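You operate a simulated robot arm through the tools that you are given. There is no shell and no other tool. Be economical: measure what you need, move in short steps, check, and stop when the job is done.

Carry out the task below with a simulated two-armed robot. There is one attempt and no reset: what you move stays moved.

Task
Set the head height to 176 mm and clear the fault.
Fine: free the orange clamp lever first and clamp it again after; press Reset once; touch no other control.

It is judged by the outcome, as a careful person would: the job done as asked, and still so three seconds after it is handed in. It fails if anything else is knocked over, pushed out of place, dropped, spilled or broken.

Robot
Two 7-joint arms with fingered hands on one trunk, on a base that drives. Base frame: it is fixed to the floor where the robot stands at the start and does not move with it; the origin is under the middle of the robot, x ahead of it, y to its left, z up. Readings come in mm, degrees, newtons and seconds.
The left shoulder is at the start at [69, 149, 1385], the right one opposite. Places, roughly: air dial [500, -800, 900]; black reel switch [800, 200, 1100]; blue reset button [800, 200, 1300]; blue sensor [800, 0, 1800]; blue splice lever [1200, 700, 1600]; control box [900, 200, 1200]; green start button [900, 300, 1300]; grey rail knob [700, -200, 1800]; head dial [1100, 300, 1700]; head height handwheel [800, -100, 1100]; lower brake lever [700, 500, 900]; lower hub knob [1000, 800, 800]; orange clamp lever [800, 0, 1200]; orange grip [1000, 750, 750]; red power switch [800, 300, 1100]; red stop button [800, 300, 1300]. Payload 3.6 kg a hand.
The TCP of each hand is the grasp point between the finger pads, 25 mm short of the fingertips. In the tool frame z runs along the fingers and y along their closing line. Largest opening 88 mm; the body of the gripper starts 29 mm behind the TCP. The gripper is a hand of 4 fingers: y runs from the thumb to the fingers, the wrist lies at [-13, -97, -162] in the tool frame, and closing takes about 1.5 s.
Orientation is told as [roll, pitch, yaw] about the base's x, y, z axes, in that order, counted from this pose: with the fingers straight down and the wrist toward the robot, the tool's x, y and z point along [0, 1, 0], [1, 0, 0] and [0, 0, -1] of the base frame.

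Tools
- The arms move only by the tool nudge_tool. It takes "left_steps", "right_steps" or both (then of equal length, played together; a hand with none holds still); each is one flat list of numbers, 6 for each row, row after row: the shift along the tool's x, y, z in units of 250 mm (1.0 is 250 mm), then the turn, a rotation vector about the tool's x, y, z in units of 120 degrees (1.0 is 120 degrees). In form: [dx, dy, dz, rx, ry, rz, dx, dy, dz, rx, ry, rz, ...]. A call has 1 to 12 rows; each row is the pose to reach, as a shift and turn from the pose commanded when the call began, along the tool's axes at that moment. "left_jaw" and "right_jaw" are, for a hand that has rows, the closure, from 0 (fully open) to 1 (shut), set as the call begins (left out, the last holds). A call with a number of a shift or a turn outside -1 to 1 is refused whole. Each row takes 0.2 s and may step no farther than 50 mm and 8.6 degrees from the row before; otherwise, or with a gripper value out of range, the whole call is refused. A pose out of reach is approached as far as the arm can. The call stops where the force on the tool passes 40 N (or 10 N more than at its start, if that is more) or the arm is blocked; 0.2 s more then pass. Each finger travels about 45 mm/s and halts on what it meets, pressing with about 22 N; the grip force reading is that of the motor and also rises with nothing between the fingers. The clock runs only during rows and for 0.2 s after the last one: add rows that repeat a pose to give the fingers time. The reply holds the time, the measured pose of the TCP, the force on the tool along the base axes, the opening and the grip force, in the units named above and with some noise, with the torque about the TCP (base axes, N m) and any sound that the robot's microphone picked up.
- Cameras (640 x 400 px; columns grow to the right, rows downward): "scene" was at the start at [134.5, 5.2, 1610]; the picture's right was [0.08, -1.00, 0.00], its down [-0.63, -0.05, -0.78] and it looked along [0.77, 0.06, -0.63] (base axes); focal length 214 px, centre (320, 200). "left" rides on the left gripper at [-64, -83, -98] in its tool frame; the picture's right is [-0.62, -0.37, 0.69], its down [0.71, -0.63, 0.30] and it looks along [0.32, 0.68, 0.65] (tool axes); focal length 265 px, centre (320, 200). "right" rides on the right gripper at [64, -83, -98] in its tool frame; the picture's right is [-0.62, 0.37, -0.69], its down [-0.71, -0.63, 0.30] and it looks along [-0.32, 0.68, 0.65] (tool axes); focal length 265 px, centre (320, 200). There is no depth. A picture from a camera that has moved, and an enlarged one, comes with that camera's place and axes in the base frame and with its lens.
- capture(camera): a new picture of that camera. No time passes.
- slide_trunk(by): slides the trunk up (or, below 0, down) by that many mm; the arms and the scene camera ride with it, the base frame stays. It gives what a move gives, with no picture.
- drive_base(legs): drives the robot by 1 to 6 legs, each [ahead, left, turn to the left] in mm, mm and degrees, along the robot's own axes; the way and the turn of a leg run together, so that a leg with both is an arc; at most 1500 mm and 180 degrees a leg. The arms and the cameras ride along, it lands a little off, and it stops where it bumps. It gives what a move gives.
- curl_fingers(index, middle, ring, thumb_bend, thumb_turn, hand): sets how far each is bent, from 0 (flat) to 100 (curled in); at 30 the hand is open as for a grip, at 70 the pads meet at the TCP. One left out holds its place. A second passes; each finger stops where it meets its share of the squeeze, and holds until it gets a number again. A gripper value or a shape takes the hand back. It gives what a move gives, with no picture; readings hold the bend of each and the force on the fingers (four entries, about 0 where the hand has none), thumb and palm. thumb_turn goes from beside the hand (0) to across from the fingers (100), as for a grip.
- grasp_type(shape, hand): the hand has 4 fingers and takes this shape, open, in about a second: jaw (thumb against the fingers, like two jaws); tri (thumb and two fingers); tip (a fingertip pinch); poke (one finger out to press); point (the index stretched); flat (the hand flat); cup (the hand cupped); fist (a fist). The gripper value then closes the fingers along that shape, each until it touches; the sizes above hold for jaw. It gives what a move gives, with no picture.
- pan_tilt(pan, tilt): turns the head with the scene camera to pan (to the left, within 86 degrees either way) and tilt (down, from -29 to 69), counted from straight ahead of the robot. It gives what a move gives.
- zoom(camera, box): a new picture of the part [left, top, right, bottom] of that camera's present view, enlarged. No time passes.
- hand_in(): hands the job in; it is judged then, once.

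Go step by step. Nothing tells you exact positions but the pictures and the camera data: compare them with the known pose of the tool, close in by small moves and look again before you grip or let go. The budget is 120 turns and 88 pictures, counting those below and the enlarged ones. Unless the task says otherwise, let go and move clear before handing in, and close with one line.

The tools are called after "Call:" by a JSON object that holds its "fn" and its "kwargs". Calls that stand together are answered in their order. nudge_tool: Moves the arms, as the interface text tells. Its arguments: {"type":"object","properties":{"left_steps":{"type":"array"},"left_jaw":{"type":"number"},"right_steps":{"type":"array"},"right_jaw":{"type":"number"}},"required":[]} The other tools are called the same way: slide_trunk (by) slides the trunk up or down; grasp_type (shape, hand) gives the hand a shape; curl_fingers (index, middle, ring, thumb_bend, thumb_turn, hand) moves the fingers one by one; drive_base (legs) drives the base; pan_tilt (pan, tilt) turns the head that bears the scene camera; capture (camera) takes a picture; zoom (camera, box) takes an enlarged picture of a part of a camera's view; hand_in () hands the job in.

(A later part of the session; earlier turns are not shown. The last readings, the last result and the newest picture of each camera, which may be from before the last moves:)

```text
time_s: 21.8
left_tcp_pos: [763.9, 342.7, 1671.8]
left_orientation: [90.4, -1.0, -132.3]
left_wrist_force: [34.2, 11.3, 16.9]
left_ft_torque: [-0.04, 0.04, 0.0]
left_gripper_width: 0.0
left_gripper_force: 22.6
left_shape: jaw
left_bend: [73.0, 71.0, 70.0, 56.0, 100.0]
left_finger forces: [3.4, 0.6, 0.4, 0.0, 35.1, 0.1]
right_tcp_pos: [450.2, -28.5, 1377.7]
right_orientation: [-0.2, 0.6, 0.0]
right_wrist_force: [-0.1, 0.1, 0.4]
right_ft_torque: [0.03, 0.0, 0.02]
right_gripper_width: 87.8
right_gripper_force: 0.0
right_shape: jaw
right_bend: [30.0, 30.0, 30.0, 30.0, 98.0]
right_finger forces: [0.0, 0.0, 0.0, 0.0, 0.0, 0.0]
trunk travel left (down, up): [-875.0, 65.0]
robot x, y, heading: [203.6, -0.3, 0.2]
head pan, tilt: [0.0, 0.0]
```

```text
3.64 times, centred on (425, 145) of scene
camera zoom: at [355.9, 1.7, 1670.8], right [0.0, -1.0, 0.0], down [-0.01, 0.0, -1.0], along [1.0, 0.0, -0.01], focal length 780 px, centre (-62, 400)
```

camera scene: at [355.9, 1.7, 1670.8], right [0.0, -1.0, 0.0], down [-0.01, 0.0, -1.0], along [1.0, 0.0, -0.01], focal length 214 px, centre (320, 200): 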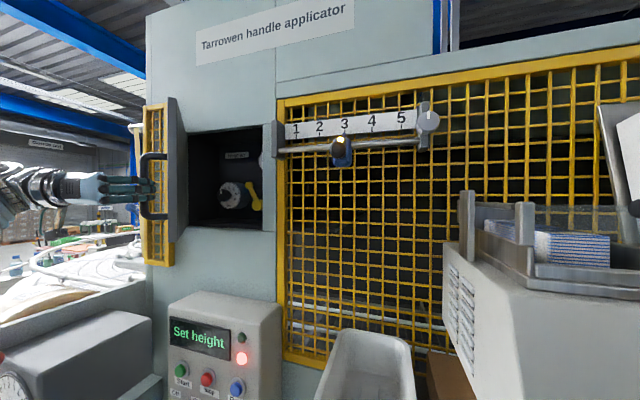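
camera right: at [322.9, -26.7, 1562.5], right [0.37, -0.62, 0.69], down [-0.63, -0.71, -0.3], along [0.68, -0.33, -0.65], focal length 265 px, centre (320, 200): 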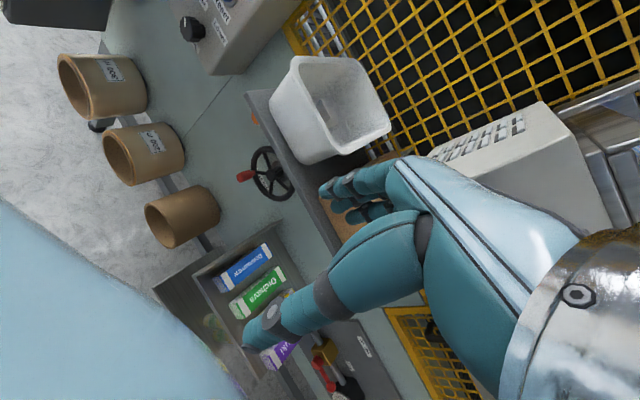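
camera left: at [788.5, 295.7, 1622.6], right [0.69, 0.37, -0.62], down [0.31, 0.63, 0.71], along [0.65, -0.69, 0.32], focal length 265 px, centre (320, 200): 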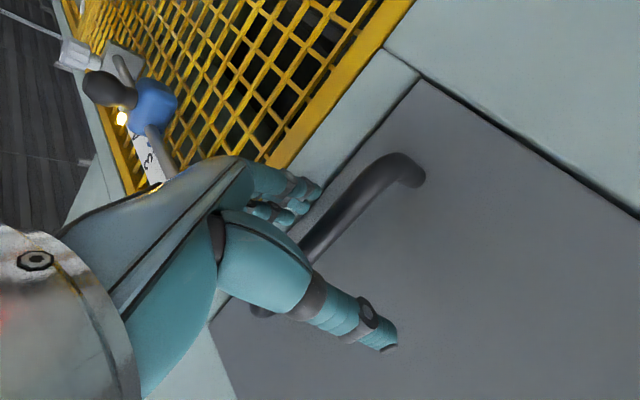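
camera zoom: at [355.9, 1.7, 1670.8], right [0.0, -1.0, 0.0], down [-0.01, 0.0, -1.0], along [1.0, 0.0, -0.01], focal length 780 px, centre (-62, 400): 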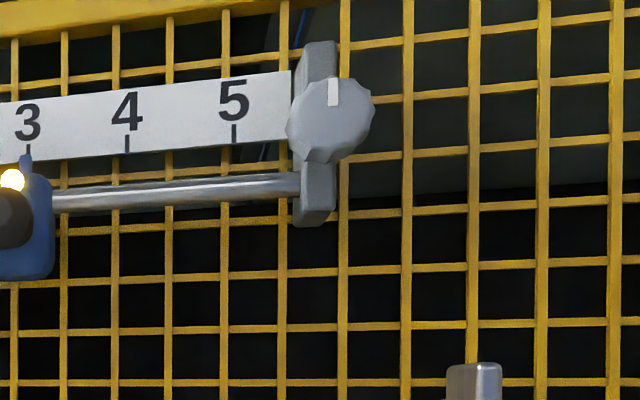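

No scale there. A second gauge hides at the right inside the hatch, so I let go of the handle, back the left hand off, and will shift the robot left to see it.

Call:
{"fn": "nudge_tool", "kwargs": {"left_steps": [0, 0, 0, 0, 0, 0, 0, 0, 0, 0, 0, 0, 0, 0, 0, 0, 0, 0, 0, 0, 0, 0, 0, 0, 0, 0, 0, 0, 0, 0, 0, 0, 0, 0, 0, 0], "left_jaw": 0}}

Call:
{"fn": "nudge_tool", "kwargs": {"left_steps": [0, 0, -0.1, 0, 0, 0, 0, 0, -0.2, 0, 0, 0, 0, 0, -0.3, 0, 0, 0, 0, 0, -0.4, 0, 0, 0, 0, 0, -0.5, 0, 0, 0, 0, 0, -0.6, 0, 0, 0]}}

Call:
{"fn": "capture", "kwargs": {"camera": "scene"}}

```text
time_s: 23.2
left_tcp_pos: [745.1, 336.9, 1678.1]
left_orientation: [90.6, -0.3, -132.8]
left_wrist_force: [-0.6, -0.9, 0.1]
left_ft_torque: [0.0, 0.01, 0.01]
left_gripper_width: 87.6
left_gripper_force: 0.0
left_shape: jaw
left_bend: [30.0, 30.0, 30.0, 30.0, 98.0]
left_finger forces: [0.1, 0.0, 0.1, 0.0, 0.0, 0.0]
right_tcp_pos: [436.8, -30.8, 1382.2]
right_orientation: [0.0, -0.1, 0.0]
right_wrist_force: [0.0, -0.2, 0.5]
right_ft_torque: [0.03, 0.02, 0.02]
right_gripper_width: 87.7
right_gripper_force: 0.1
right_shape: jaw
right_bend: [30.0, 30.0, 30.0, 30.0, 98.0]
right_finger forces: [0.0, 0.0, 0.0, 0.1, 0.0, 0.0]
trunk travel left (down, up): [-875.0, 65.0]
robot x, y, heading: [199.8, -1.9, -0.3]
head pan, tilt: [0.0, 0.0]
```

```text
time_s: 24.6
left_tcp_pos: [633.6, 439.8, 1678.6]
left_orientation: [90.6, -0.3, -132.8]
left_wrist_force: [0.5, 0.2, 0.3]
left_ft_torque: [-0.01, 0.02, 0.01]
left_gripper_width: 87.8
left_gripper_force: 0.1
left_shape: jaw
left_bend: [30.0, 30.0, 30.0, 30.0, 98.0]
left_finger forces: [0.0, 0.0, 0.0, 0.0, 0.0, 0.0]
right_tcp_pos: [435.0, -30.0, 1381.6]
right_orientation: [0.1, -0.3, -0.2]
right_wrist_force: [-0.3, 0.2, -0.5]
right_ft_torque: [0.01, 0.01, -0.02]
right_gripper_width: 87.6
right_gripper_force: 0.2
right_shape: jaw
right_bend: [30.0, 30.0, 30.0, 30.0, 98.0]
right_finger forces: [0.0, 0.0, 0.0, 0.1, 0.0, 0.0]
trunk travel left (down, up): [-875.0, 65.0]
robot x, y, heading: [199.2, -1.6, -0.2]
head pan, tilt: [0.0, 0.0]
```

```text
55 pictures are left
camera scene: at [337.4, -1.5, 1672.7], right [0.0, -1.0, 0.0], down [0.0, 0.0, -1.0], along [1.0, 0.0, 0.0], focal length 214 px, centre (320, 200)
```

scene: 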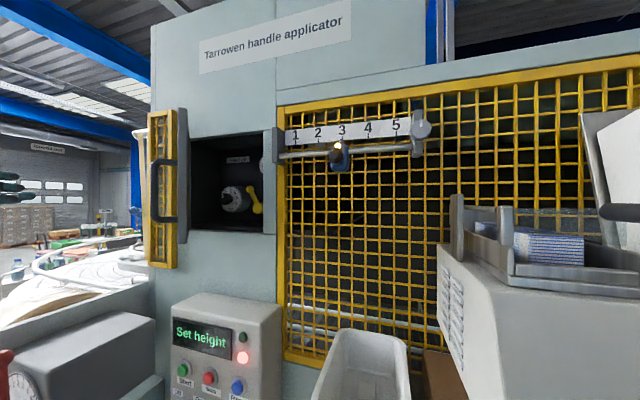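

The door stays open. I drive 170 mm left and look in.

Call:
{"fn": "drive_base", "kwargs": {"legs": [[0, 170, 0]]}}

Call:
{"fn": "zoom", "kwargs": {"camera": "scene", "box": [240, 120, 340, 240]}}

```text
time_s: 27.4
left_tcp_pos: [634.5, 608.2, 1677.1]
left_orientation: [90.5, -0.3, -132.9]
left_wrist_force: [0.2, 0.6, 0.6]
left_ft_torque: [-0.01, -0.01, -0.02]
left_gripper_width: 87.6
left_gripper_force: 0.1
left_shape: jaw
left_bend: [30.0, 30.0, 30.0, 30.0, 98.0]
left_finger forces: [0.0, 0.0, 0.0, 0.0, 0.0, 0.1]
right_tcp_pos: [435.9, 140.0, 1383.8]
right_orientation: [-0.1, -0.1, -0.1]
right_wrist_force: [0.1, 0.0, 0.2]
right_ft_torque: [-0.01, -0.07, 0.0]
right_gripper_width: 87.8
right_gripper_force: 0.0
right_shape: jaw
right_bend: [30.0, 30.0, 30.0, 30.0, 98.0]
right_finger forces: [0.0, 0.0, 0.0, 0.0, 0.0, 0.0]
trunk travel left (down, up): [-875.0, 65.0]
robot x, y, heading: [198.0, 172.3, 0.1]
head pan, tilt: [0.0, 0.0]
```

```text
3.33 times, centred on (290, 180) of scene
camera zoom: at [337.9, 169.7, 1672.6], right [0.0, -1.0, 0.0], down [0.0, 0.0, -1.0], along [1.0, 0.0, 0.0], focal length 715 px, centre (420, 267)
```

zoom: 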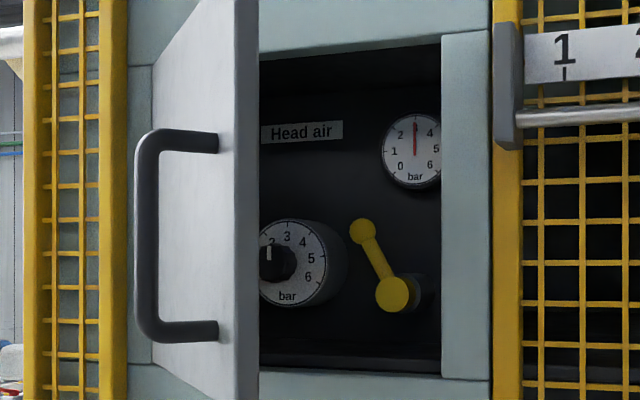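

That gauge reads bar pressure only; nothing about height here, so I close the door again. I return the left hand to in front of the handle.

Call:
{"fn": "nudge_tool", "kwargs": {"left_steps": [0, 0.118, 0.117, 0, 0, 0, 0, 0.236, 0.234, 0, 0, 0, 0, 0.354, 0.351, 0, 0, 0, 0, 0.472, 0.468, 0, 0, 0]}}

Call:
{"fn": "capture", "kwargs": {"camera": "scene"}}

Call:
{"fn": "capture", "kwargs": {"camera": "left"}}

```text
time_s: 28.4
left_tcp_pos: [643.5, 442.9, 1678.6]
left_orientation: [90.4, -0.4, -132.8]
left_wrist_force: [-0.1, -0.6, -0.8]
left_ft_torque: [0.02, 0.02, 0.04]
left_gripper_width: 87.9
left_gripper_force: 0.0
left_shape: jaw
left_bend: [30.0, 30.0, 30.0, 30.0, 98.0]
left_finger forces: [0.1, 0.0, 0.0, 0.0, 0.1, 0.1]
right_tcp_pos: [438.2, 140.2, 1382.4]
right_orientation: [0.0, 0.1, 0.0]
right_wrist_force: [-0.4, 0.1, 0.6]
right_ft_torque: [-0.02, 0.02, -0.01]
right_gripper_width: 87.7
right_gripper_force: 0.0
right_shape: jaw
right_bend: [30.0, 30.0, 30.0, 30.0, 98.0]
right_finger forces: [0.1, 0.0, 0.1, 0.0, 0.0, 0.0]
trunk travel left (down, up): [-875.0, 65.0]
robot x, y, heading: [200.2, 171.9, 0.2]
head pan, tilt: [0.0, 0.0]
```

```text
53 pictures are left
camera scene: at [341.8, 170.2, 1672.2], right [0.0, -1.0, 0.0], down [0.0, 0.0, -1.0], along [1.0, 0.0, 0.0], focal length 214 px, centre (320, 200)
```

scene: 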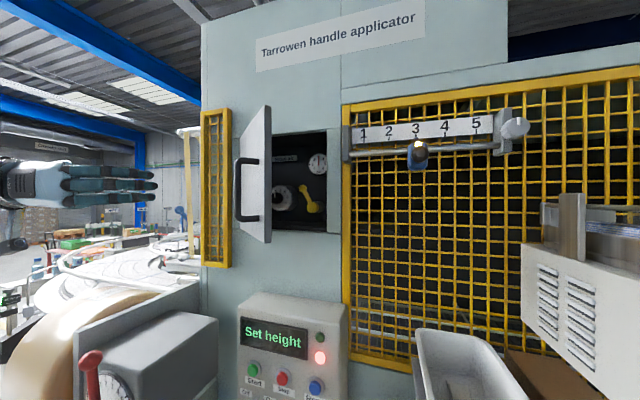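

```text
52 pictures are left
camera left: at [627.7, 570.2, 1611.5], right [0.76, -0.21, -0.62], down [0.65, 0.26, 0.71], along [0.01, -0.94, 0.33], focal length 265 px, centre (320, 200)
```

left: 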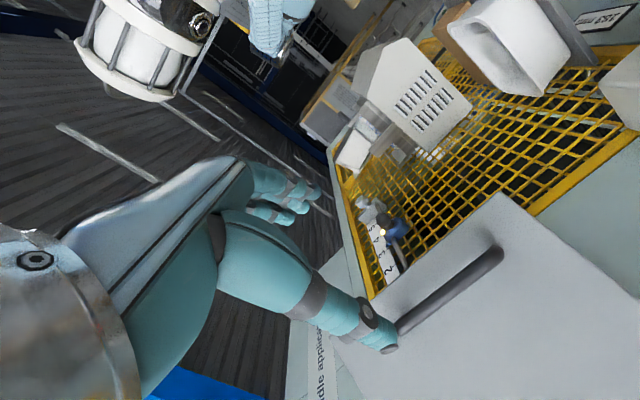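

The handle bar is around [767, 335]. I slide the open hand over it and close.

Call:
{"fn": "nudge_tool", "kwargs": {"left_steps": [0.01, -0.02, 0.16, 0, 0, 0, 0.02, -0.02, 0.32, 0, 0, 0, 0.03, -0.02, 0.48, 0, 0, 0, 0.03, -0.02, 0.62, 0, 0, 0]}}

Call:
{"fn": "zoom", "kwargs": {"camera": "scene", "box": [180, 90, 320, 250]}}

Call:
{"fn": "capture", "kwargs": {"camera": "left"}}

```text
time_s: 29.4
left_tcp_pos: [758.8, 339.9, 1687.1]
left_orientation: [90.4, -0.4, -132.8]
left_wrist_force: [-0.6, -0.4, 0.3]
left_ft_torque: [0.03, 0.01, 0.01]
left_gripper_width: 87.6
left_gripper_force: 0.2
left_shape: jaw
left_bend: [30.0, 30.0, 30.0, 30.0, 98.0]
left_finger forces: [0.1, 0.1, 0.0, 0.1, 0.1, 0.0]
right_tcp_pos: [435.5, 139.0, 1381.7]
right_orientation: [0.0, 0.0, -0.1]
right_wrist_force: [0.8, -0.1, 0.2]
right_ft_torque: [0.03, 0.0, 0.0]
right_gripper_width: 87.7
right_gripper_force: 0.0
right_shape: jaw
right_bend: [30.0, 30.0, 30.0, 30.0, 98.0]
right_finger forces: [0.1, 0.0, 0.0, 0.0, 0.1, 0.0]
trunk travel left (down, up): [-875.0, 65.0]
robot x, y, heading: [200.3, 171.1, -0.0]
head pan, tilt: [0.0, 0.0]
```

```text
2.50 times, centred on (250, 170) of scene
camera zoom: at [339.6, 169.6, 1672.4], right [0.0, -1.0, 0.0], down [0.0, 0.0, -1.0], along [1.0, 0.0, 0.0], focal length 536 px, centre (495, 275)
```

zoom: 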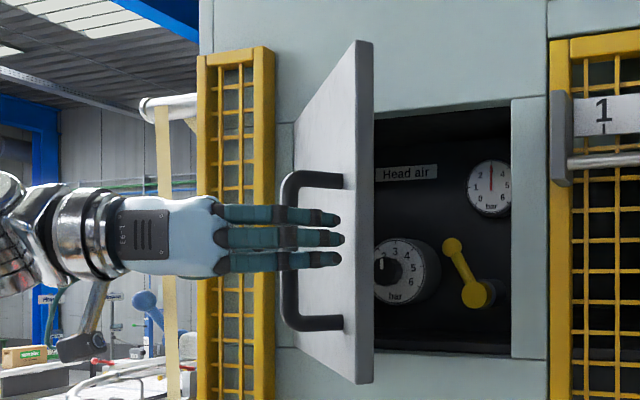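

```text
50 pictures are left
camera left: at [742.8, 467.3, 1620.6], right [0.76, -0.21, -0.62], down [0.65, 0.26, 0.71], along [0.01, -0.94, 0.33], focal length 265 px, centre (320, 200)
```

left: 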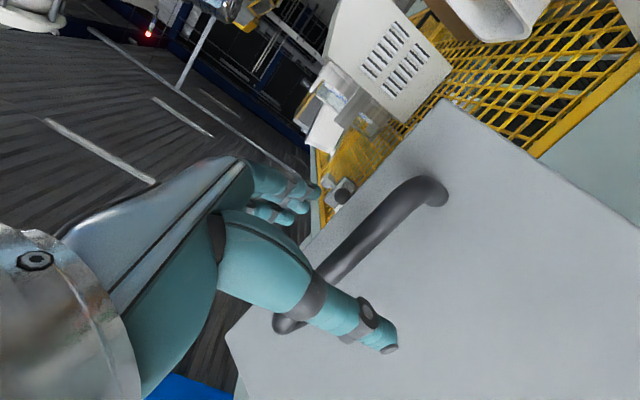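

The bar is straddled; I close the grip and swing the door shut along the reverse arc.

Call:
{"fn": "nudge_tool", "kwargs": {"left_steps": [0, 0, 0, 0, 0, 0, 0, 0, 0, 0, 0, 0, 0, 0, 0, 0, 0, 0, 0, 0, 0, 0, 0, 0, 0, 0, 0, 0, 0, 0, 0, 0, 0, 0, 0, 0, 0, 0, 0, 0, 0, 0], "left_jaw": 1}}

Call:
{"fn": "nudge_tool", "kwargs": {"left_steps": [0, 0.04, 0.075, 0.035, 0, 0, 0, 0.07, 0.144, 0.07, 0, 0, 0, 0.088, 0.214, 0.105, 0, 0, 0, 0.103, 0.286, 0.14, 0, 0, 0, 0.106, 0.36, 0.175, 0, 0, 0, 0.105, 0.433, 0.21, 0, 0, 0, 0.094, 0.505, 0.245, 0, 0, 0, 0.078, 0.576, 0.28, 0, 0, 0, 0.054, 0.646, 0.315, 0, 0, 0, 0.02, 0.712, 0.35, 0, 0, 0, 0.01, 0.725, 0.35, 0, 0]}}

Call:
{"fn": "zoom", "kwargs": {"camera": "scene", "box": [180, 90, 380, 250]}}

```text
time_s: 31.0
left_tcp_pos: [759.0, 340.1, 1686.5]
left_orientation: [90.5, -0.3, -133.1]
left_wrist_force: [0.4, 0.5, -0.3]
left_ft_torque: [0.03, -0.07, -0.01]
left_gripper_width: 8.7
left_gripper_force: 21.9
left_shape: jaw
left_bend: [70.0, 70.0, 70.0, 74.0, 100.0]
left_finger forces: [10.4, 5.4, 2.8, 0.0, 19.4, 0.0]
right_tcp_pos: [436.8, 141.4, 1383.3]
right_orientation: [-0.1, 0.1, 0.0]
right_wrist_force: [-0.5, 0.1, -0.2]
right_ft_torque: [-0.03, 0.01, 0.0]
right_gripper_width: 87.9
right_gripper_force: 0.1
right_shape: jaw
right_bend: [30.0, 30.0, 30.0, 30.0, 98.0]
right_finger forces: [0.1, 0.0, 0.0, 0.0, 0.1, 0.1]
trunk travel left (down, up): [-875.0, 65.0]
robot x, y, heading: [203.0, 172.9, -0.1]
head pan, tilt: [0.0, 0.0]
```

```text
time_s: 33.4
left_tcp_pos: [862.7, 257.4, 1677.9]
left_orientation: [90.7, -0.7, -91.3]
left_wrist_force: [-16.2, -14.2, 13.5]
left_ft_torque: [-0.23, 0.07, 0.83]
left_gripper_width: 6.5
left_gripper_force: 22.0
left_shape: jaw
left_bend: [70.0, 70.0, 70.0, 82.0, 100.0]
left_finger forces: [20.7, 0.0, 0.0, 0.0, 0.0, 0.0]
left hand out of reach, approached as far as the arm can: row 8, 9, 10, 11
right_tcp_pos: [434.9, 136.3, 1383.6]
right_orientation: [0.0, 0.0, -0.2]
right_wrist_force: [0.7, 1.2, -0.4]
right_ft_torque: [-0.03, 0.03, -0.01]
right_gripper_width: 87.7
right_gripper_force: 0.1
right_shape: jaw
right_bend: [30.0, 30.0, 30.0, 30.0, 98.0]
right_finger forces: [0.1, 0.0, 0.0, 0.0, 0.0, 0.0]
trunk travel left (down, up): [-875.0, 65.0]
robot x, y, heading: [198.3, 175.6, 0.2]
head pan, tilt: [0.0, 0.0]
```

```text
2.50 times, centred on (280, 170) of scene
camera zoom: at [336.5, 165.9, 1672.9], right [0.0, -1.0, 0.0], down [0.0, 0.0, -1.0], along [1.0, 0.0, 0.0], focal length 536 px, centre (420, 275)
```

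zoom: 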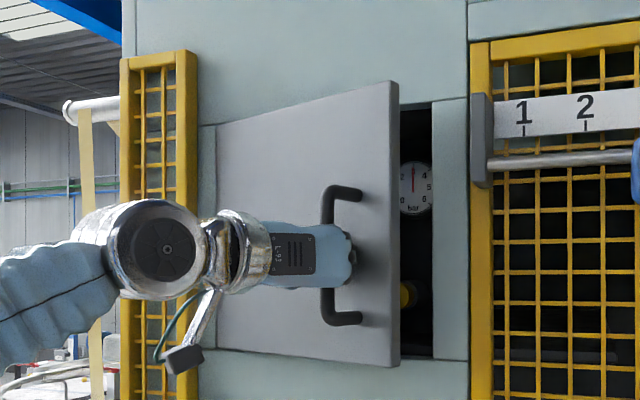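

The arm runs out of reach just short of closed, so I let the base carry the hand the rest: a little ahead and right.

Call:
{"fn": "drive_base", "kwargs": {"legs": [[28, -44, 0]]}}

Call:
{"fn": "zoom", "kwargs": {"camera": "scene", "box": [180, 90, 380, 250]}}

```text
time_s: 34.6
left_tcp_pos: [899.3, 215.7, 1669.1]
left_orientation: [89.9, -0.3, -91.1]
left_wrist_force: [-1.9, -7.1, 1.9]
left_ft_torque: [-0.05, 0.04, 0.08]
left_gripper_width: 4.5
left_gripper_force: 21.8
left_shape: jaw
left_bend: [70.0, 70.0, 70.0, 82.0, 100.0]
left_finger forces: [6.1, 0.0, 0.0, 0.1, 0.0, 0.0]
right_tcp_pos: [468.0, 94.3, 1382.1]
right_orientation: [0.2, 0.3, -0.1]
right_wrist_force: [-0.4, -0.1, 0.5]
right_ft_torque: [0.0, -0.02, 0.0]
right_gripper_width: 87.8
right_gripper_force: 0.0
right_shape: jaw
right_bend: [30.0, 30.0, 30.0, 30.0, 98.0]
right_finger forces: [0.1, 0.1, 0.0, 0.0, 0.1, 0.0]
trunk travel left (down, up): [-875.0, 65.0]
robot x, y, heading: [231.3, 124.1, 0.2]
head pan, tilt: [0.0, 0.0]
```

```text
2.50 times, centred on (280, 170) of scene
camera zoom: at [373.6, 118.8, 1672.0], right [0.0, -1.0, 0.0], down [0.0, 0.0, -1.0], along [1.0, 0.0, 0.0], focal length 536 px, centre (420, 275)
```

zoom: 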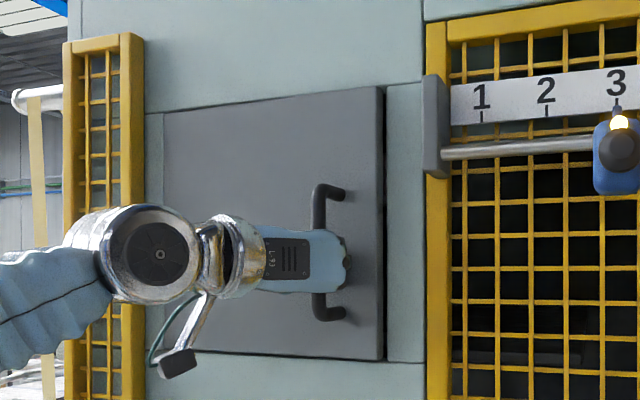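

Almost shut; a small further push ahead, then I open the hand.

Call:
{"fn": "drive_base", "kwargs": {"legs": [[14, 0, 0]]}}

Call:
{"fn": "nudge_tool", "kwargs": {"left_steps": [0, 0, 0, 0, 0, 0, 0, 0, 0, 0, 0, 0, 0, 0, 0, 0, 0, 0, 0, 0, 0, 0, 0, 0, 0, 0, 0, 0, 0, 0, 0, 0, 0, 0, 0, 0, 0, 0, 0, 0, 0, 0], "left_jaw": 0}}

Call:
{"fn": "zoom", "kwargs": {"camera": "scene", "box": [180, 90, 380, 250]}}

```text
time_s: 35.5
left_tcp_pos: [906.6, 213.6, 1673.2]
left_orientation: [90.2, -0.3, -91.2]
left_wrist_force: [-4.9, -13.0, 0.0]
left_ft_torque: [-0.12, -0.04, 0.35]
left_gripper_width: 5.9
left_gripper_force: 22.1
left_shape: jaw
left_bend: [70.0, 70.0, 70.0, 82.0, 100.0]
left_finger forces: [15.5, 0.1, 0.1, 0.0, 0.0, 0.1]
right_tcp_pos: [476.9, 91.8, 1382.7]
right_orientation: [0.1, -0.1, -0.1]
right_wrist_force: [0.2, 0.4, 0.3]
right_ft_torque: [-0.02, -0.03, 0.02]
right_gripper_width: 87.7
right_gripper_force: 0.0
right_shape: jaw
right_bend: [30.0, 30.0, 30.0, 30.0, 98.0]
right_finger forces: [0.0, 0.0, 0.1, 0.1, 0.0, 0.0]
trunk travel left (down, up): [-875.0, 65.0]
robot x, y, heading: [242.6, 124.5, -0.0]
head pan, tilt: [0.0, 0.0]
```

```text
time_s: 37.1
left_tcp_pos: [897.6, 223.8, 1677.4]
left_orientation: [90.6, -0.7, -91.2]
left_wrist_force: [-20.9, 7.9, 2.4]
left_ft_torque: [-0.08, -0.14, -0.82]
left_gripper_width: 83.5
left_gripper_force: 0.0
left_shape: jaw
left_bend: [31.0, 31.0, 30.0, 30.0, 98.0]
left_finger forces: [4.3, 17.8, 0.0, 0.1, 0.0, 0.0]
right_tcp_pos: [468.2, 99.7, 1383.3]
right_orientation: [-0.4, -0.4, -0.2]
right_wrist_force: [0.2, 0.7, -0.5]
right_ft_torque: [-0.02, 0.01, 0.04]
right_gripper_width: 87.7
right_gripper_force: 0.0
right_shape: jaw
right_bend: [30.0, 30.0, 30.0, 30.0, 98.0]
right_finger forces: [0.1, 0.1, 0.0, 0.0, 0.0, 0.0]
trunk travel left (down, up): [-875.0, 65.0]
robot x, y, heading: [247.2, 123.7, -0.1]
head pan, tilt: [0.0, 0.0]
```

```text
2.50 times, centred on (280, 170) of scene
camera zoom: at [373.6, 128.1, 1673.4], right [0.0, -1.0, 0.0], down [0.01, 0.0, -1.0], along [1.0, 0.0, 0.01], focal length 536 px, centre (420, 275)
```

zoom: 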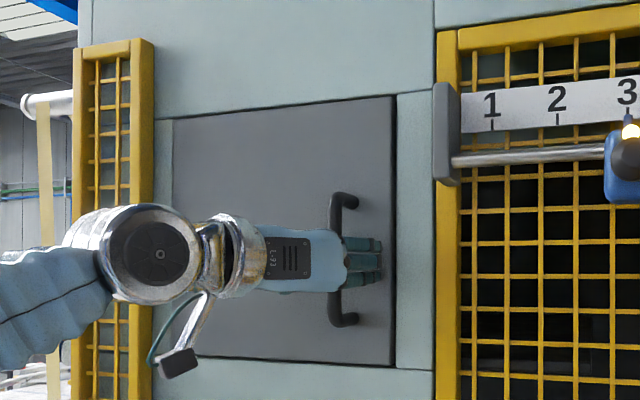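

The door is shut. I back the hand off by driving back, then check.

Call:
{"fn": "drive_base", "kwargs": {"legs": [[-150, 0, 0]]}}

Call:
{"fn": "capture", "kwargs": {"camera": "scene"}}

```text
time_s: 39.6
left_tcp_pos: [763.8, 218.2, 1671.2]
left_orientation: [90.1, -0.5, -91.3]
left_wrist_force: [-0.4, 0.1, -1.0]
left_ft_torque: [0.02, -0.01, 0.01]
left_gripper_width: 87.6
left_gripper_force: 0.1
left_shape: jaw
left_bend: [30.0, 30.0, 30.0, 30.0, 98.0]
left_finger forces: [0.1, 0.0, 0.0, 0.0, 0.1, 0.0]
right_tcp_pos: [332.4, 94.6, 1382.1]
right_orientation: [-0.1, 0.2, -0.2]
right_wrist_force: [0.2, 0.2, -0.3]
right_ft_torque: [0.0, 0.03, 0.0]
right_gripper_width: 87.7
right_gripper_force: 0.1
right_shape: jaw
right_bend: [30.0, 30.0, 30.0, 30.0, 98.0]
right_finger forces: [0.0, 0.0, 0.0, 0.0, 0.0, 0.0]
trunk travel left (down, up): [-875.0, 65.0]
robot x, y, heading: [96.5, 124.5, 0.1]
head pan, tilt: [0.0, 0.0]
```

```text
46 pictures are left
camera scene: at [235.9, 121.7, 1672.3], right [0.0, -1.0, 0.0], down [0.0, 0.0, -1.0], along [1.0, 0.0, 0.0], focal length 214 px, centre (320, 200)
```

scene: 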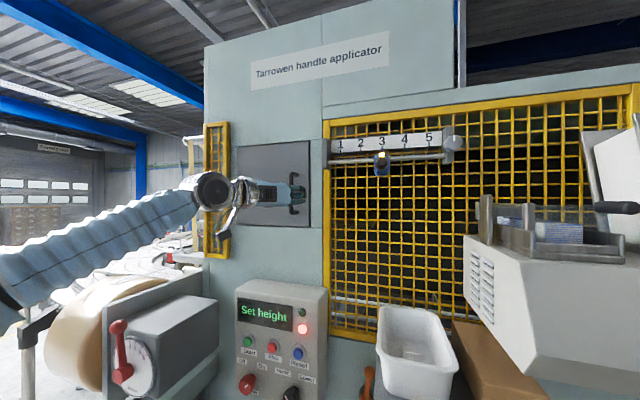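

The door is closed. Now I pull the left hand back and lower the trunk to see the wheel, clamp, and the wall behind the bin at eye level.

Call:
{"fn": "nudge_tool", "kwargs": {"left_steps": [0, 0, -0.15, 0, 0, 0, 0, 0, -0.3, 0, 0, 0, 0, 0, -0.45, 0, 0, 0, 0, -0.05, -0.6, 0, 0, 0, 0, -0.2, -0.75, 0, 0, 0, 0, -0.35, -0.85, 0, 0, 0]}}

Call:
{"fn": "slide_trunk", "kwargs": {"by": -400}}

Call:
{"fn": "pan_tilt", "kwargs": {"pan": -15, "tilt": 10}}

Call:
{"fn": "capture", "kwargs": {"camera": "scene"}}

```text
refused: row 5 steps farther than a row can; nothing moved
```

```text
time_s: 43.5
left_tcp_pos: [762.3, 218.8, 1272.4]
left_orientation: [90.1, -0.5, -91.4]
left_wrist_force: [0.9, 0.5, 0.3]
left_ft_torque: [-0.02, -0.04, 0.02]
left_gripper_width: 87.9
left_gripper_force: 0.1
left_shape: jaw
left_bend: [30.0, 30.0, 30.0, 30.0, 98.0]
left_finger forces: [0.1, 0.0, 0.0, 0.0, 0.0, 0.0]
right_tcp_pos: [334.2, 97.9, 986.1]
right_orientation: [0.6, 0.6, -0.9]
right_wrist_force: [-0.2, 0.2, 0.7]
right_ft_torque: [-0.02, 0.02, -0.03]
right_gripper_width: 88.0
right_gripper_force: 0.0
right_shape: jaw
right_bend: [30.0, 30.0, 30.0, 30.0, 98.0]
right_finger forces: [0.0, 0.1, 0.1, 0.1, 0.0, 0.1]
trunk travel left (down, up): [-475.0, 465.0]
robot x, y, heading: [96.9, 127.4, 0.1]
head pan, tilt: [0.0, 0.0]
```

```text
time_s: 44.2
left_tcp_pos: [761.9, 218.3, 1271.8]
left_orientation: [90.1, -0.4, -91.2]
left_wrist_force: [0.7, -0.1, -0.4]
left_ft_torque: [0.0, -0.01, 0.04]
left_gripper_width: 87.6
left_gripper_force: 0.0
left_shape: jaw
left_bend: [30.0, 30.0, 30.0, 30.0, 98.0]
left_finger forces: [0.0, 0.0, 0.0, 0.1, 0.1, 0.0]
right_tcp_pos: [335.1, 97.4, 982.8]
right_orientation: [0.6, 0.7, -0.9]
right_wrist_force: [-0.2, -0.5, -1.4]
right_ft_torque: [0.03, 0.02, 0.01]
right_gripper_width: 87.7
right_gripper_force: 0.0
right_shape: jaw
right_bend: [30.0, 30.0, 30.0, 30.0, 98.0]
right_finger forces: [0.0, 0.0, 0.0, 0.0, 0.0, 0.1]
trunk travel left (down, up): [-475.0, 465.0]
robot x, y, heading: [93.2, 126.5, 0.1]
head pan, tilt: [-15.0, 10.0]
```

```text
45 pictures are left
camera scene: at [234.6, 99.8, 1256.4], right [-0.26, -0.97, 0.0], down [-0.17, 0.04, -0.98], along [0.95, -0.25, -0.17], focal length 214 px, centre (320, 200)
```

scene: 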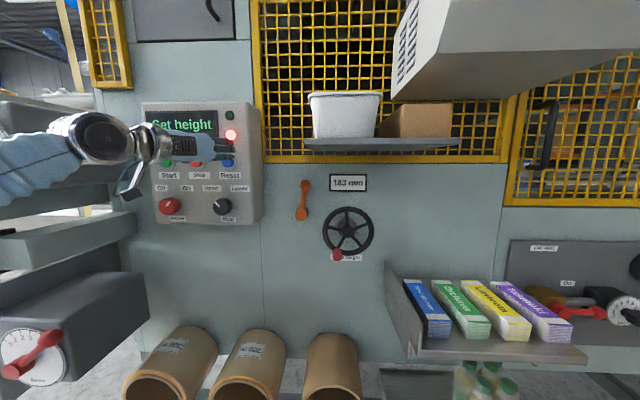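

The height readout under the shelf shows about 183 mm. The refused move left the left hand close in front of the control box, untouched; I pull it straight back now.

Call:
{"fn": "nudge_tool", "kwargs": {"left_steps": [0, 0, -0.15, 0, 0, 0, 0, 0, -0.3, 0, 0, 0, 0, 0, -0.45, 0, 0, 0, 0, 0, -0.6, 0, 0, 0, 0, -0.1, -0.7, 0, 0, 0, 0, -0.2, -0.8, 0, 0, 0, 0, -0.3, -0.9, 0, 0, 0]}}

Call:
{"fn": "zoom", "kwargs": {"camera": "scene", "box": [270, 155, 400, 275]}}

Call:
{"fn": "zoom", "kwargs": {"camera": "scene", "box": [140, 95, 270, 225]}}

```text
time_s: 45.9
left_tcp_pos: [536.9, 299.0, 1272.2]
left_orientation: [90.1, -0.5, -91.3]
left_wrist_force: [0.2, -0.3, -0.5]
left_ft_torque: [-0.02, 0.02, -0.05]
left_gripper_width: 87.6
left_gripper_force: 0.0
left_shape: jaw
left_bend: [30.0, 30.0, 30.0, 30.0, 98.0]
left_finger forces: [0.0, 0.1, 0.1, 0.1, 0.0, 0.0]
right_tcp_pos: [334.3, 97.0, 982.4]
right_orientation: [0.2, 0.8, -0.9]
right_wrist_force: [-0.9, -0.1, 0.0]
right_ft_torque: [-0.01, -0.05, -0.02]
right_gripper_width: 87.6
right_gripper_force: 0.0
right_shape: jaw
right_bend: [30.0, 30.0, 30.0, 30.0, 98.0]
right_finger forces: [0.0, 0.1, 0.0, 0.0, 0.1, 0.1]
trunk travel left (down, up): [-475.0, 465.0]
robot x, y, heading: [94.8, 123.7, 0.0]
head pan, tilt: [-15.0, 10.0]
```

```text
3.33 times, centred on (335, 215) of scene
camera zoom: at [233.5, 100.9, 1256.6], right [-0.26, -0.97, 0.0], down [-0.17, 0.04, -0.99], along [0.95, -0.25, -0.17], focal length 715 px, centre (270, 150)
```

zoom: 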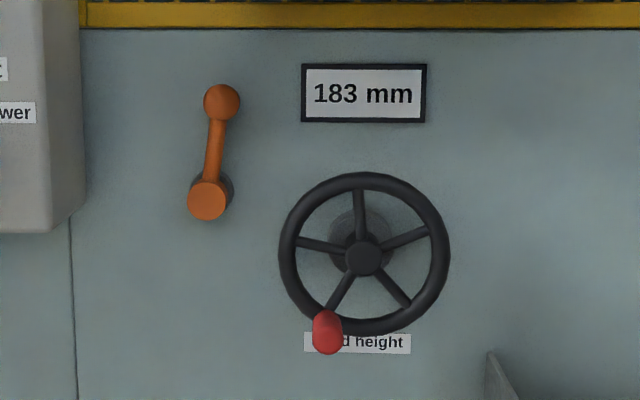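

```text
3.08 times, centred on (205, 160) of scene
camera zoom: at [233.5, 100.9, 1256.6], right [-0.26, -0.97, 0.0], down [-0.17, 0.04, -0.99], along [0.95, -0.25, -0.17], focal length 660 px, centre (674, 323)
```

zoom: 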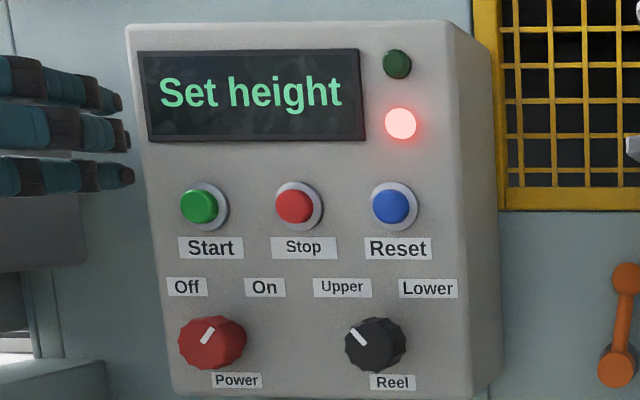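

Readout 183 mm, target 176. Next I turn the right hand to fingers-forward and bring it up in front of the orange lever (knob near [835, -17, 1190], hub near [827, -3, 1108]).

Call:
{"fn": "nudge_tool", "kwargs": {"right_steps": [-0.039, 0.075, -0.056, -0.041, -0.041, -0.041, -0.078, 0.15, -0.112, -0.082, -0.082, -0.082, -0.117, 0.225, -0.168, -0.123, -0.123, -0.123, -0.156, 0.3, -0.224, -0.164, -0.164, -0.164, -0.195, 0.375, -0.28, -0.205, -0.205, -0.205, -0.234, 0.45, -0.336, -0.246, -0.246, -0.246, -0.273, 0.525, -0.392, -0.287, -0.287, -0.287, -0.312, 0.6, -0.448, -0.328, -0.328, -0.328, -0.351, 0.675, -0.504, -0.369, -0.369, -0.369, -0.39, 0.75, -0.56, -0.41, -0.41, -0.41, -0.429, 0.825, -0.616, -0.451, -0.451, -0.451, -0.468, 0.9, -0.672, -0.492, -0.492, -0.492]}}

```text
time_s: 48.5
left_tcp_pos: [539.5, 298.7, 1270.4]
left_orientation: [90.1, -0.5, -91.4]
left_wrist_force: [-0.6, 0.8, 0.0]
left_ft_torque: [0.0, 0.01, 0.01]
left_gripper_width: 87.5
left_gripper_force: 0.0
left_shape: jaw
left_bend: [30.0, 30.0, 30.0, 30.0, 98.0]
left_finger forces: [0.0, 0.0, 0.1, 0.1, 0.0, 0.1]
right_tcp_pos: [557.1, -21.6, 1150.0]
right_orientation: [-78.9, -9.1, 78.8]
right_wrist_force: [0.1, -0.8, -0.6]
right_ft_torque: [0.0, -0.04, 0.03]
right_gripper_width: 87.7
right_gripper_force: 0.1
right_shape: jaw
right_bend: [30.0, 30.0, 30.0, 30.0, 98.0]
right_finger forces: [0.0, 0.0, 0.0, 0.1, 0.0, 0.0]
trunk travel left (down, up): [-475.0, 465.0]
robot x, y, heading: [93.2, 122.9, -0.1]
head pan, tilt: [-15.0, 10.0]
```

I finish the turn and look.

Call:
{"fn": "nudge_tool", "kwargs": {"right_steps": [0, 0, 0, -0.028, -0.028, -0.028, 0, 0, 0, -0.057, -0.057, -0.057, 0, 0, 0, -0.085, -0.085, -0.085]}}

Call:
{"fn": "capture", "kwargs": {"camera": "scene"}}

Call:
{"fn": "capture", "kwargs": {"camera": "right"}}

```text
time_s: 49.2
left_tcp_pos: [538.8, 298.0, 1271.8]
left_orientation: [90.1, -0.5, -91.3]
left_wrist_force: [-0.1, 0.3, -0.9]
left_ft_torque: [-0.03, 0.04, 0.03]
left_gripper_width: 88.0
left_gripper_force: 0.1
left_shape: jaw
left_bend: [30.0, 30.0, 30.0, 30.0, 98.0]
left_finger forces: [0.0, 0.1, 0.1, 0.0, 0.1, 0.0]
right_tcp_pos: [556.8, -20.0, 1149.9]
right_orientation: [-90.1, 0.1, 90.1]
right_wrist_force: [-0.7, -0.4, -0.3]
right_ft_torque: [0.0, -0.03, -0.04]
right_gripper_width: 87.9
right_gripper_force: 0.1
right_shape: jaw
right_bend: [30.0, 30.0, 30.0, 30.0, 98.0]
right_finger forces: [0.0, 0.0, 0.1, 0.0, 0.0, 0.0]
trunk travel left (down, up): [-475.0, 465.0]
robot x, y, heading: [95.5, 126.6, -0.1]
head pan, tilt: [-15.0, 10.0]
```

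```text
42 pictures are left
camera scene: at [234.8, 99.5, 1256.4], right [-0.26, -0.97, 0.0], down [-0.17, 0.05, -0.98], along [0.95, -0.25, -0.17], focal length 214 px, centre (320, 200)
```

scene: 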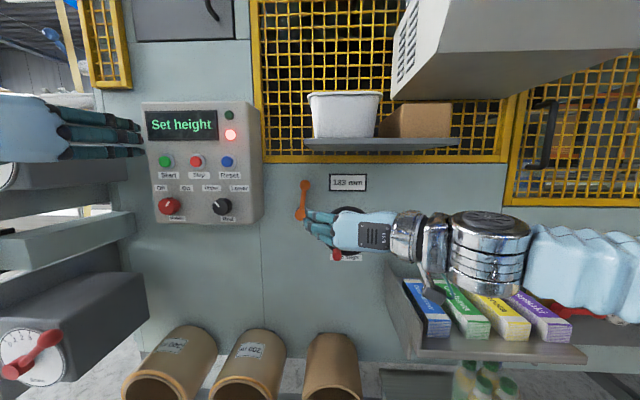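

```text
41 pictures are left
camera right: at [457.8, -103.6, 1086.3], right [-0.69, 0.37, 0.62], down [0.3, -0.63, 0.72], along [0.65, 0.68, 0.32], focal length 265 px, centre (320, 200)
```

right: 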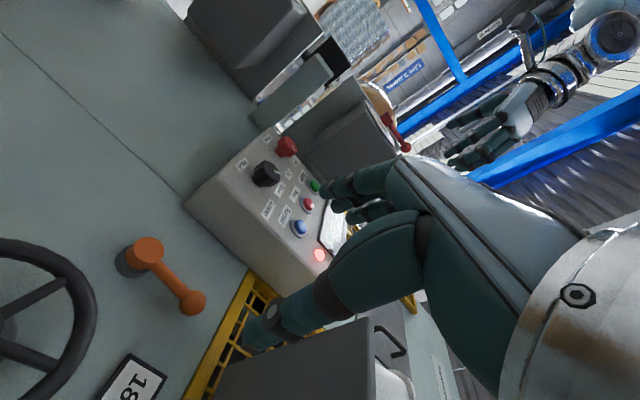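

Knob at about [824, -16, 1188]. I raise and advance to x≈765 with the jaw open around the lever's line, then check.

Call:
{"fn": "nudge_tool", "kwargs": {"right_steps": [-0.076, 0.01, 0.1, 0, 0, 0, -0.152, 0.016, 0.2, 0, 0, 0, -0.152, 0.016, 0.36, 0, 0, 0, -0.152, 0.016, 0.52, 0, 0, 0, -0.152, 0.016, 0.68, 0, 0, 0, -0.152, 0.016, 0.8, 0, 0, 0]}}

Call:
{"fn": "zoom", "kwargs": {"camera": "scene", "box": [260, 140, 440, 280]}}

Call:
{"fn": "capture", "kwargs": {"camera": "right"}}

```text
time_s: 50.6
left_tcp_pos: [539.7, 299.4, 1270.3]
left_orientation: [90.0, -0.5, -91.3]
left_wrist_force: [0.0, 0.4, 0.1]
left_ft_torque: [0.0, -0.02, -0.01]
left_gripper_width: 87.8
left_gripper_force: 0.1
left_shape: jaw
left_bend: [30.0, 30.0, 30.0, 30.0, 98.0]
left_finger forces: [0.1, 0.1, 0.1, 0.0, 0.0, 0.0]
right_tcp_pos: [760.0, -15.2, 1187.7]
right_orientation: [-89.7, 0.1, 90.0]
right_wrist_force: [0.1, -0.5, -1.0]
right_ft_torque: [-0.02, -0.01, 0.01]
right_gripper_width: 87.9
right_gripper_force: 0.1
right_shape: jaw
right_bend: [30.0, 30.0, 30.0, 30.0, 98.0]
right_finger forces: [0.0, 0.0, 0.0, 0.1, 0.1, 0.0]
trunk travel left (down, up): [-475.0, 465.0]
robot x, y, heading: [93.7, 127.7, -0.1]
head pan, tilt: [-15.0, 10.0]
```

```text
2.86 times, centred on (350, 210) of scene
camera zoom: at [236.5, 100.0, 1256.1], right [-0.26, -0.97, 0.0], down [-0.17, 0.04, -0.98], along [0.95, -0.25, -0.18], focal length 613 px, centre (234, 171)
```

zoom: 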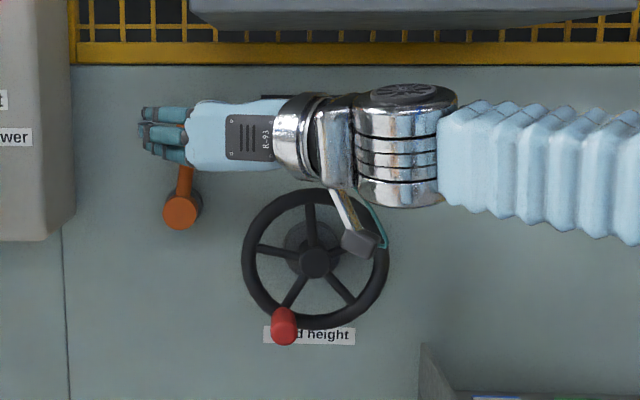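

```text
39 pictures are left
camera right: at [659.7, -98.9, 1122.8], right [-0.69, 0.37, 0.62], down [0.31, -0.63, 0.71], along [0.66, 0.68, 0.32], focal length 265 px, centre (320, 200)
```

right: 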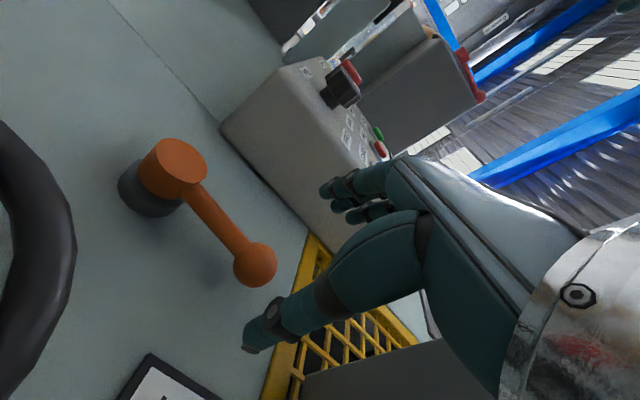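

The knob lies between thumb and fingers. I move in 62 mm and close on it.

Call:
{"fn": "nudge_tool", "kwargs": {"right_steps": [0, 0, 0.1, 0, 0, 0, 0, 0, 0.18, 0, 0, 0, 0, 0, 0.25, 0, 0, 0]}}

Call:
{"fn": "nudge_tool", "kwargs": {"right_steps": [0, 0, 0, 0, 0, 0, 0, 0, 0, 0, 0, 0, 0, 0, 0, 0, 0, 0, 0, 0, 0, 0, 0, 0, 0, 0, 0, 0, 0, 0, 0, 0, 0, 0, 0, 0], "right_jaw": 1}}

Call:
{"fn": "capture", "kwargs": {"camera": "right"}}

```text
time_s: 51.5
left_tcp_pos: [537.5, 297.3, 1270.9]
left_orientation: [90.1, -0.5, -91.3]
left_wrist_force: [0.6, -0.5, -1.1]
left_ft_torque: [-0.01, -0.02, -0.01]
left_gripper_width: 88.0
left_gripper_force: 0.0
left_shape: jaw
left_bend: [30.0, 30.0, 30.0, 30.0, 98.0]
left_finger forces: [0.1, 0.0, 0.0, 0.0, 0.1, 0.0]
right_tcp_pos: [808.4, -20.4, 1187.0]
right_orientation: [-90.2, 0.1, 90.0]
right_wrist_force: [-0.4, -0.3, 0.5]
right_ft_torque: [0.01, -0.01, 0.0]
right_gripper_width: 87.9
right_gripper_force: 0.0
right_shape: jaw
right_bend: [30.0, 30.0, 30.0, 30.0, 98.0]
right_finger forces: [0.0, 0.0, 0.0, 0.0, 0.0, 0.1]
right hand out of reach, approached as far as the arm can: row 3
trunk travel left (down, up): [-475.0, 465.0]
robot x, y, heading: [93.7, 122.7, 0.0]
head pan, tilt: [-15.0, 10.0]
```

```text
time_s: 52.9
left_tcp_pos: [538.9, 298.9, 1272.3]
left_orientation: [90.1, -0.6, -91.3]
left_wrist_force: [0.2, 0.3, 0.4]
left_ft_torque: [0.02, 0.0, 0.01]
left_gripper_width: 87.5
left_gripper_force: 0.0
left_shape: jaw
left_bend: [30.0, 30.0, 30.0, 30.0, 98.0]
left_finger forces: [0.1, 0.0, 0.0, 0.1, 0.1, 0.0]
right_tcp_pos: [808.8, -20.4, 1185.8]
right_orientation: [-90.1, 0.0, 90.0]
right_wrist_force: [-0.9, -0.3, -1.5]
right_ft_torque: [0.03, 0.04, 0.05]
right_gripper_width: 25.3
right_gripper_force: 21.9
right_shape: jaw
right_bend: [74.0, 49.0, 54.0, 75.0, 100.0]
right_finger forces: [11.0, 6.8, 0.0, 0.1, 17.5, 0.0]
trunk travel left (down, up): [-475.0, 465.0]
robot x, y, heading: [95.0, 126.8, 0.1]
head pan, tilt: [-15.0, 10.0]
```

```text
38 pictures are left
camera right: at [710.9, -102.9, 1120.8], right [-0.69, 0.37, 0.62], down [0.3, -0.63, 0.71], along [0.65, 0.68, 0.33], focal length 265 px, centre (320, 200)
```

right: 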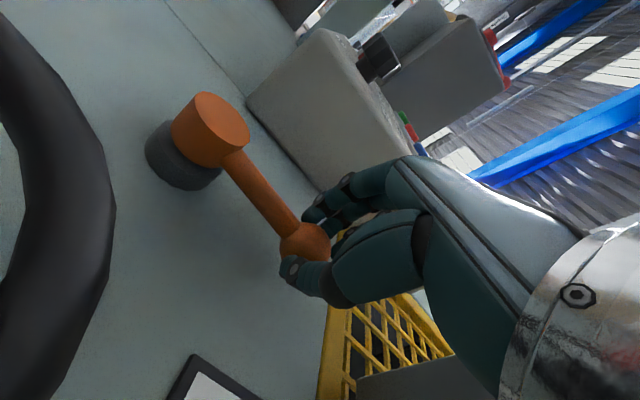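

The knob is gripped. I try the counter-clockwise direction gently (top to the left) and watch the force.

Call:
{"fn": "nudge_tool", "kwargs": {"right_steps": [0, 0.03, 0, 0, 0, 0, 0, 0.06, 0, 0, 0, 0, 0, 0.09, 0, 0, 0, 0]}}

Call:
{"fn": "capture", "kwargs": {"camera": "right"}}

```text
time_s: 53.6
left_tcp_pos: [538.7, 299.5, 1270.6]
left_orientation: [89.9, -0.5, -91.3]
left_wrist_force: [0.4, 0.2, -0.2]
left_ft_torque: [-0.01, -0.01, 0.0]
left_gripper_width: 87.6
left_gripper_force: 0.1
left_shape: jaw
left_bend: [30.0, 30.0, 30.0, 30.0, 98.0]
left_finger forces: [0.0, 0.1, 0.0, 0.0, 0.0, 0.0]
right_tcp_pos: [801.7, -2.1, 1181.0]
right_orientation: [-90.0, 0.1, 90.0]
right_wrist_force: [0.2, -0.1, 0.1]
right_ft_torque: [-0.01, 0.0, 0.04]
right_gripper_width: 18.8
right_gripper_force: 21.8
right_shape: jaw
right_bend: [75.0, 56.0, 54.0, 84.0, 100.0]
right_finger forces: [0.0, 0.0, 0.0, 0.1, 0.0, 0.0]
right hand out of reach, approached as far as the arm can: row 1, 2, 3
trunk travel left (down, up): [-475.0, 465.0]
robot x, y, heading: [97.4, 125.2, 0.0]
head pan, tilt: [-15.0, 10.0]
```

```text
37 pictures are left
camera right: at [703.4, -85.5, 1116.5], right [-0.69, 0.37, 0.62], down [0.3, -0.63, 0.72], along [0.65, 0.68, 0.32], focal length 265 px, centre (320, 200)
```

right: 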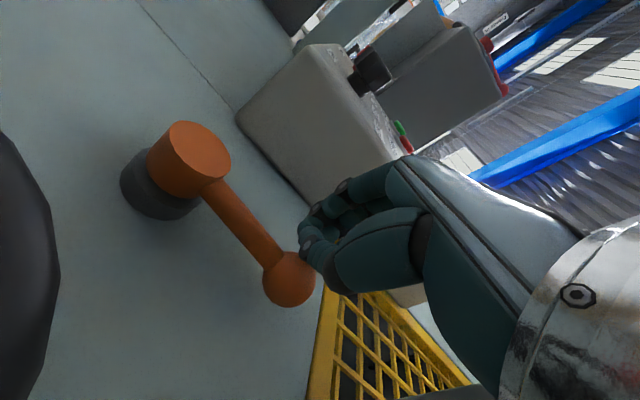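

The fingers slipped off and I'm at the arm's limit. I retract, open, and drive closer so that the arm has room.

Call:
{"fn": "nudge_tool", "kwargs": {"right_steps": [0, 0, -0.15, 0, 0, 0, 0, 0, -0.3, 0, 0, 0, 0, 0, -0.45, 0, 0, 0, 0, 0, -0.6, 0, 0, 0, 0, 0, -0.6, 0, 0, 0]}}

Call:
{"fn": "nudge_tool", "kwargs": {"right_steps": [0, 0, 0, 0, 0, 0, 0, 0, 0, 0, 0, 0, 0, 0, 0, 0, 0, 0, 0, 0, 0, 0, 0, 0, 0, 0, 0, 0, 0, 0], "right_jaw": 0}}

Call:
{"fn": "drive_base", "kwargs": {"legs": [[90, -30, 0]]}}

Call:
{"fn": "capture", "kwargs": {"camera": "scene"}}

```text
time_s: 54.9
left_tcp_pos: [541.3, 299.8, 1270.4]
left_orientation: [90.0, -0.5, -91.3]
left_wrist_force: [-0.3, -0.3, 0.6]
left_ft_torque: [0.03, 0.0, 0.0]
left_gripper_width: 87.7
left_gripper_force: 0.1
left_shape: jaw
left_bend: [30.0, 30.0, 30.0, 30.0, 98.0]
left_finger forces: [0.1, 0.0, 0.0, 0.0, 0.1, 0.0]
right_tcp_pos: [654.5, -3.0, 1180.5]
right_orientation: [-89.8, 0.1, 89.9]
right_wrist_force: [0.9, -0.4, -1.1]
right_ft_torque: [-0.03, 0.01, 0.04]
right_gripper_width: 18.1
right_gripper_force: 22.2
right_shape: jaw
right_bend: [75.0, 56.0, 54.0, 84.0, 100.0]
right_finger forces: [0.1, 0.0, 0.0, 0.1, 0.1, 0.1]
trunk travel left (down, up): [-475.0, 465.0]
robot x, y, heading: [99.0, 122.1, -0.1]
head pan, tilt: [-15.0, 10.0]
```

```text
time_s: 56.0
left_tcp_pos: [538.4, 298.6, 1272.6]
left_orientation: [90.1, -0.5, -91.3]
left_wrist_force: [-0.6, 1.0, -0.2]
left_ft_torque: [0.0, -0.02, -0.01]
left_gripper_width: 87.5
left_gripper_force: 0.2
left_shape: jaw
left_bend: [30.0, 30.0, 30.0, 30.0, 98.0]
left_finger forces: [0.0, 0.0, 0.0, 0.0, 0.1, 0.1]
right_tcp_pos: [652.5, -3.7, 1181.5]
right_orientation: [-89.9, 0.0, 89.9]
right_wrist_force: [0.3, -0.2, 1.3]
right_ft_torque: [0.0, -0.03, 0.01]
right_gripper_width: 87.6
right_gripper_force: 0.0
right_shape: jaw
right_bend: [30.0, 30.0, 30.0, 30.0, 98.0]
right_finger forces: [0.1, 0.1, 0.0, 0.1, 0.1, 0.1]
trunk travel left (down, up): [-475.0, 465.0]
robot x, y, heading: [95.9, 124.5, 0.1]
head pan, tilt: [-15.0, 10.0]
```

```text
time_s: 57.9
left_tcp_pos: [625.6, 269.3, 1272.9]
left_orientation: [90.0, -0.6, -91.3]
left_wrist_force: [0.2, -1.0, -0.6]
left_ft_torque: [0.01, -0.02, 0.01]
left_gripper_width: 87.5
left_gripper_force: 0.1
left_shape: jaw
left_bend: [30.0, 30.0, 30.0, 30.0, 98.0]
left_finger forces: [0.0, 0.1, 0.1, 0.1, 0.1, 0.1]
right_tcp_pos: [739.7, -32.2, 1182.1]
right_orientation: [-90.1, 0.1, 89.9]
right_wrist_force: [-0.6, -0.1, 0.5]
right_ft_torque: [-0.03, 0.01, -0.01]
right_gripper_width: 87.4
right_gripper_force: 0.1
right_shape: jaw
right_bend: [30.0, 30.0, 30.0, 30.0, 98.0]
right_finger forces: [0.0, 0.0, 0.0, 0.0, 0.0, 0.0]
trunk travel left (down, up): [-475.0, 465.0]
robot x, y, heading: [187.4, 96.4, 0.0]
head pan, tilt: [-15.0, 10.0]
```

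```text
36 pictures are left
camera scene: at [326.2, 69.7, 1256.6], right [-0.26, -0.97, 0.0], down [-0.17, 0.04, -0.98], along [0.95, -0.25, -0.17], focal length 214 px, centre (320, 200)
```

scene: 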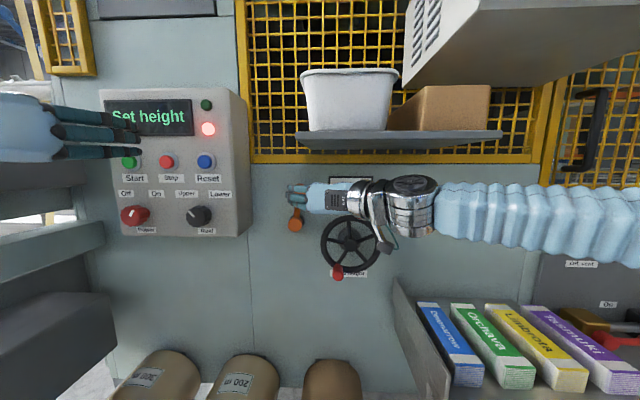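

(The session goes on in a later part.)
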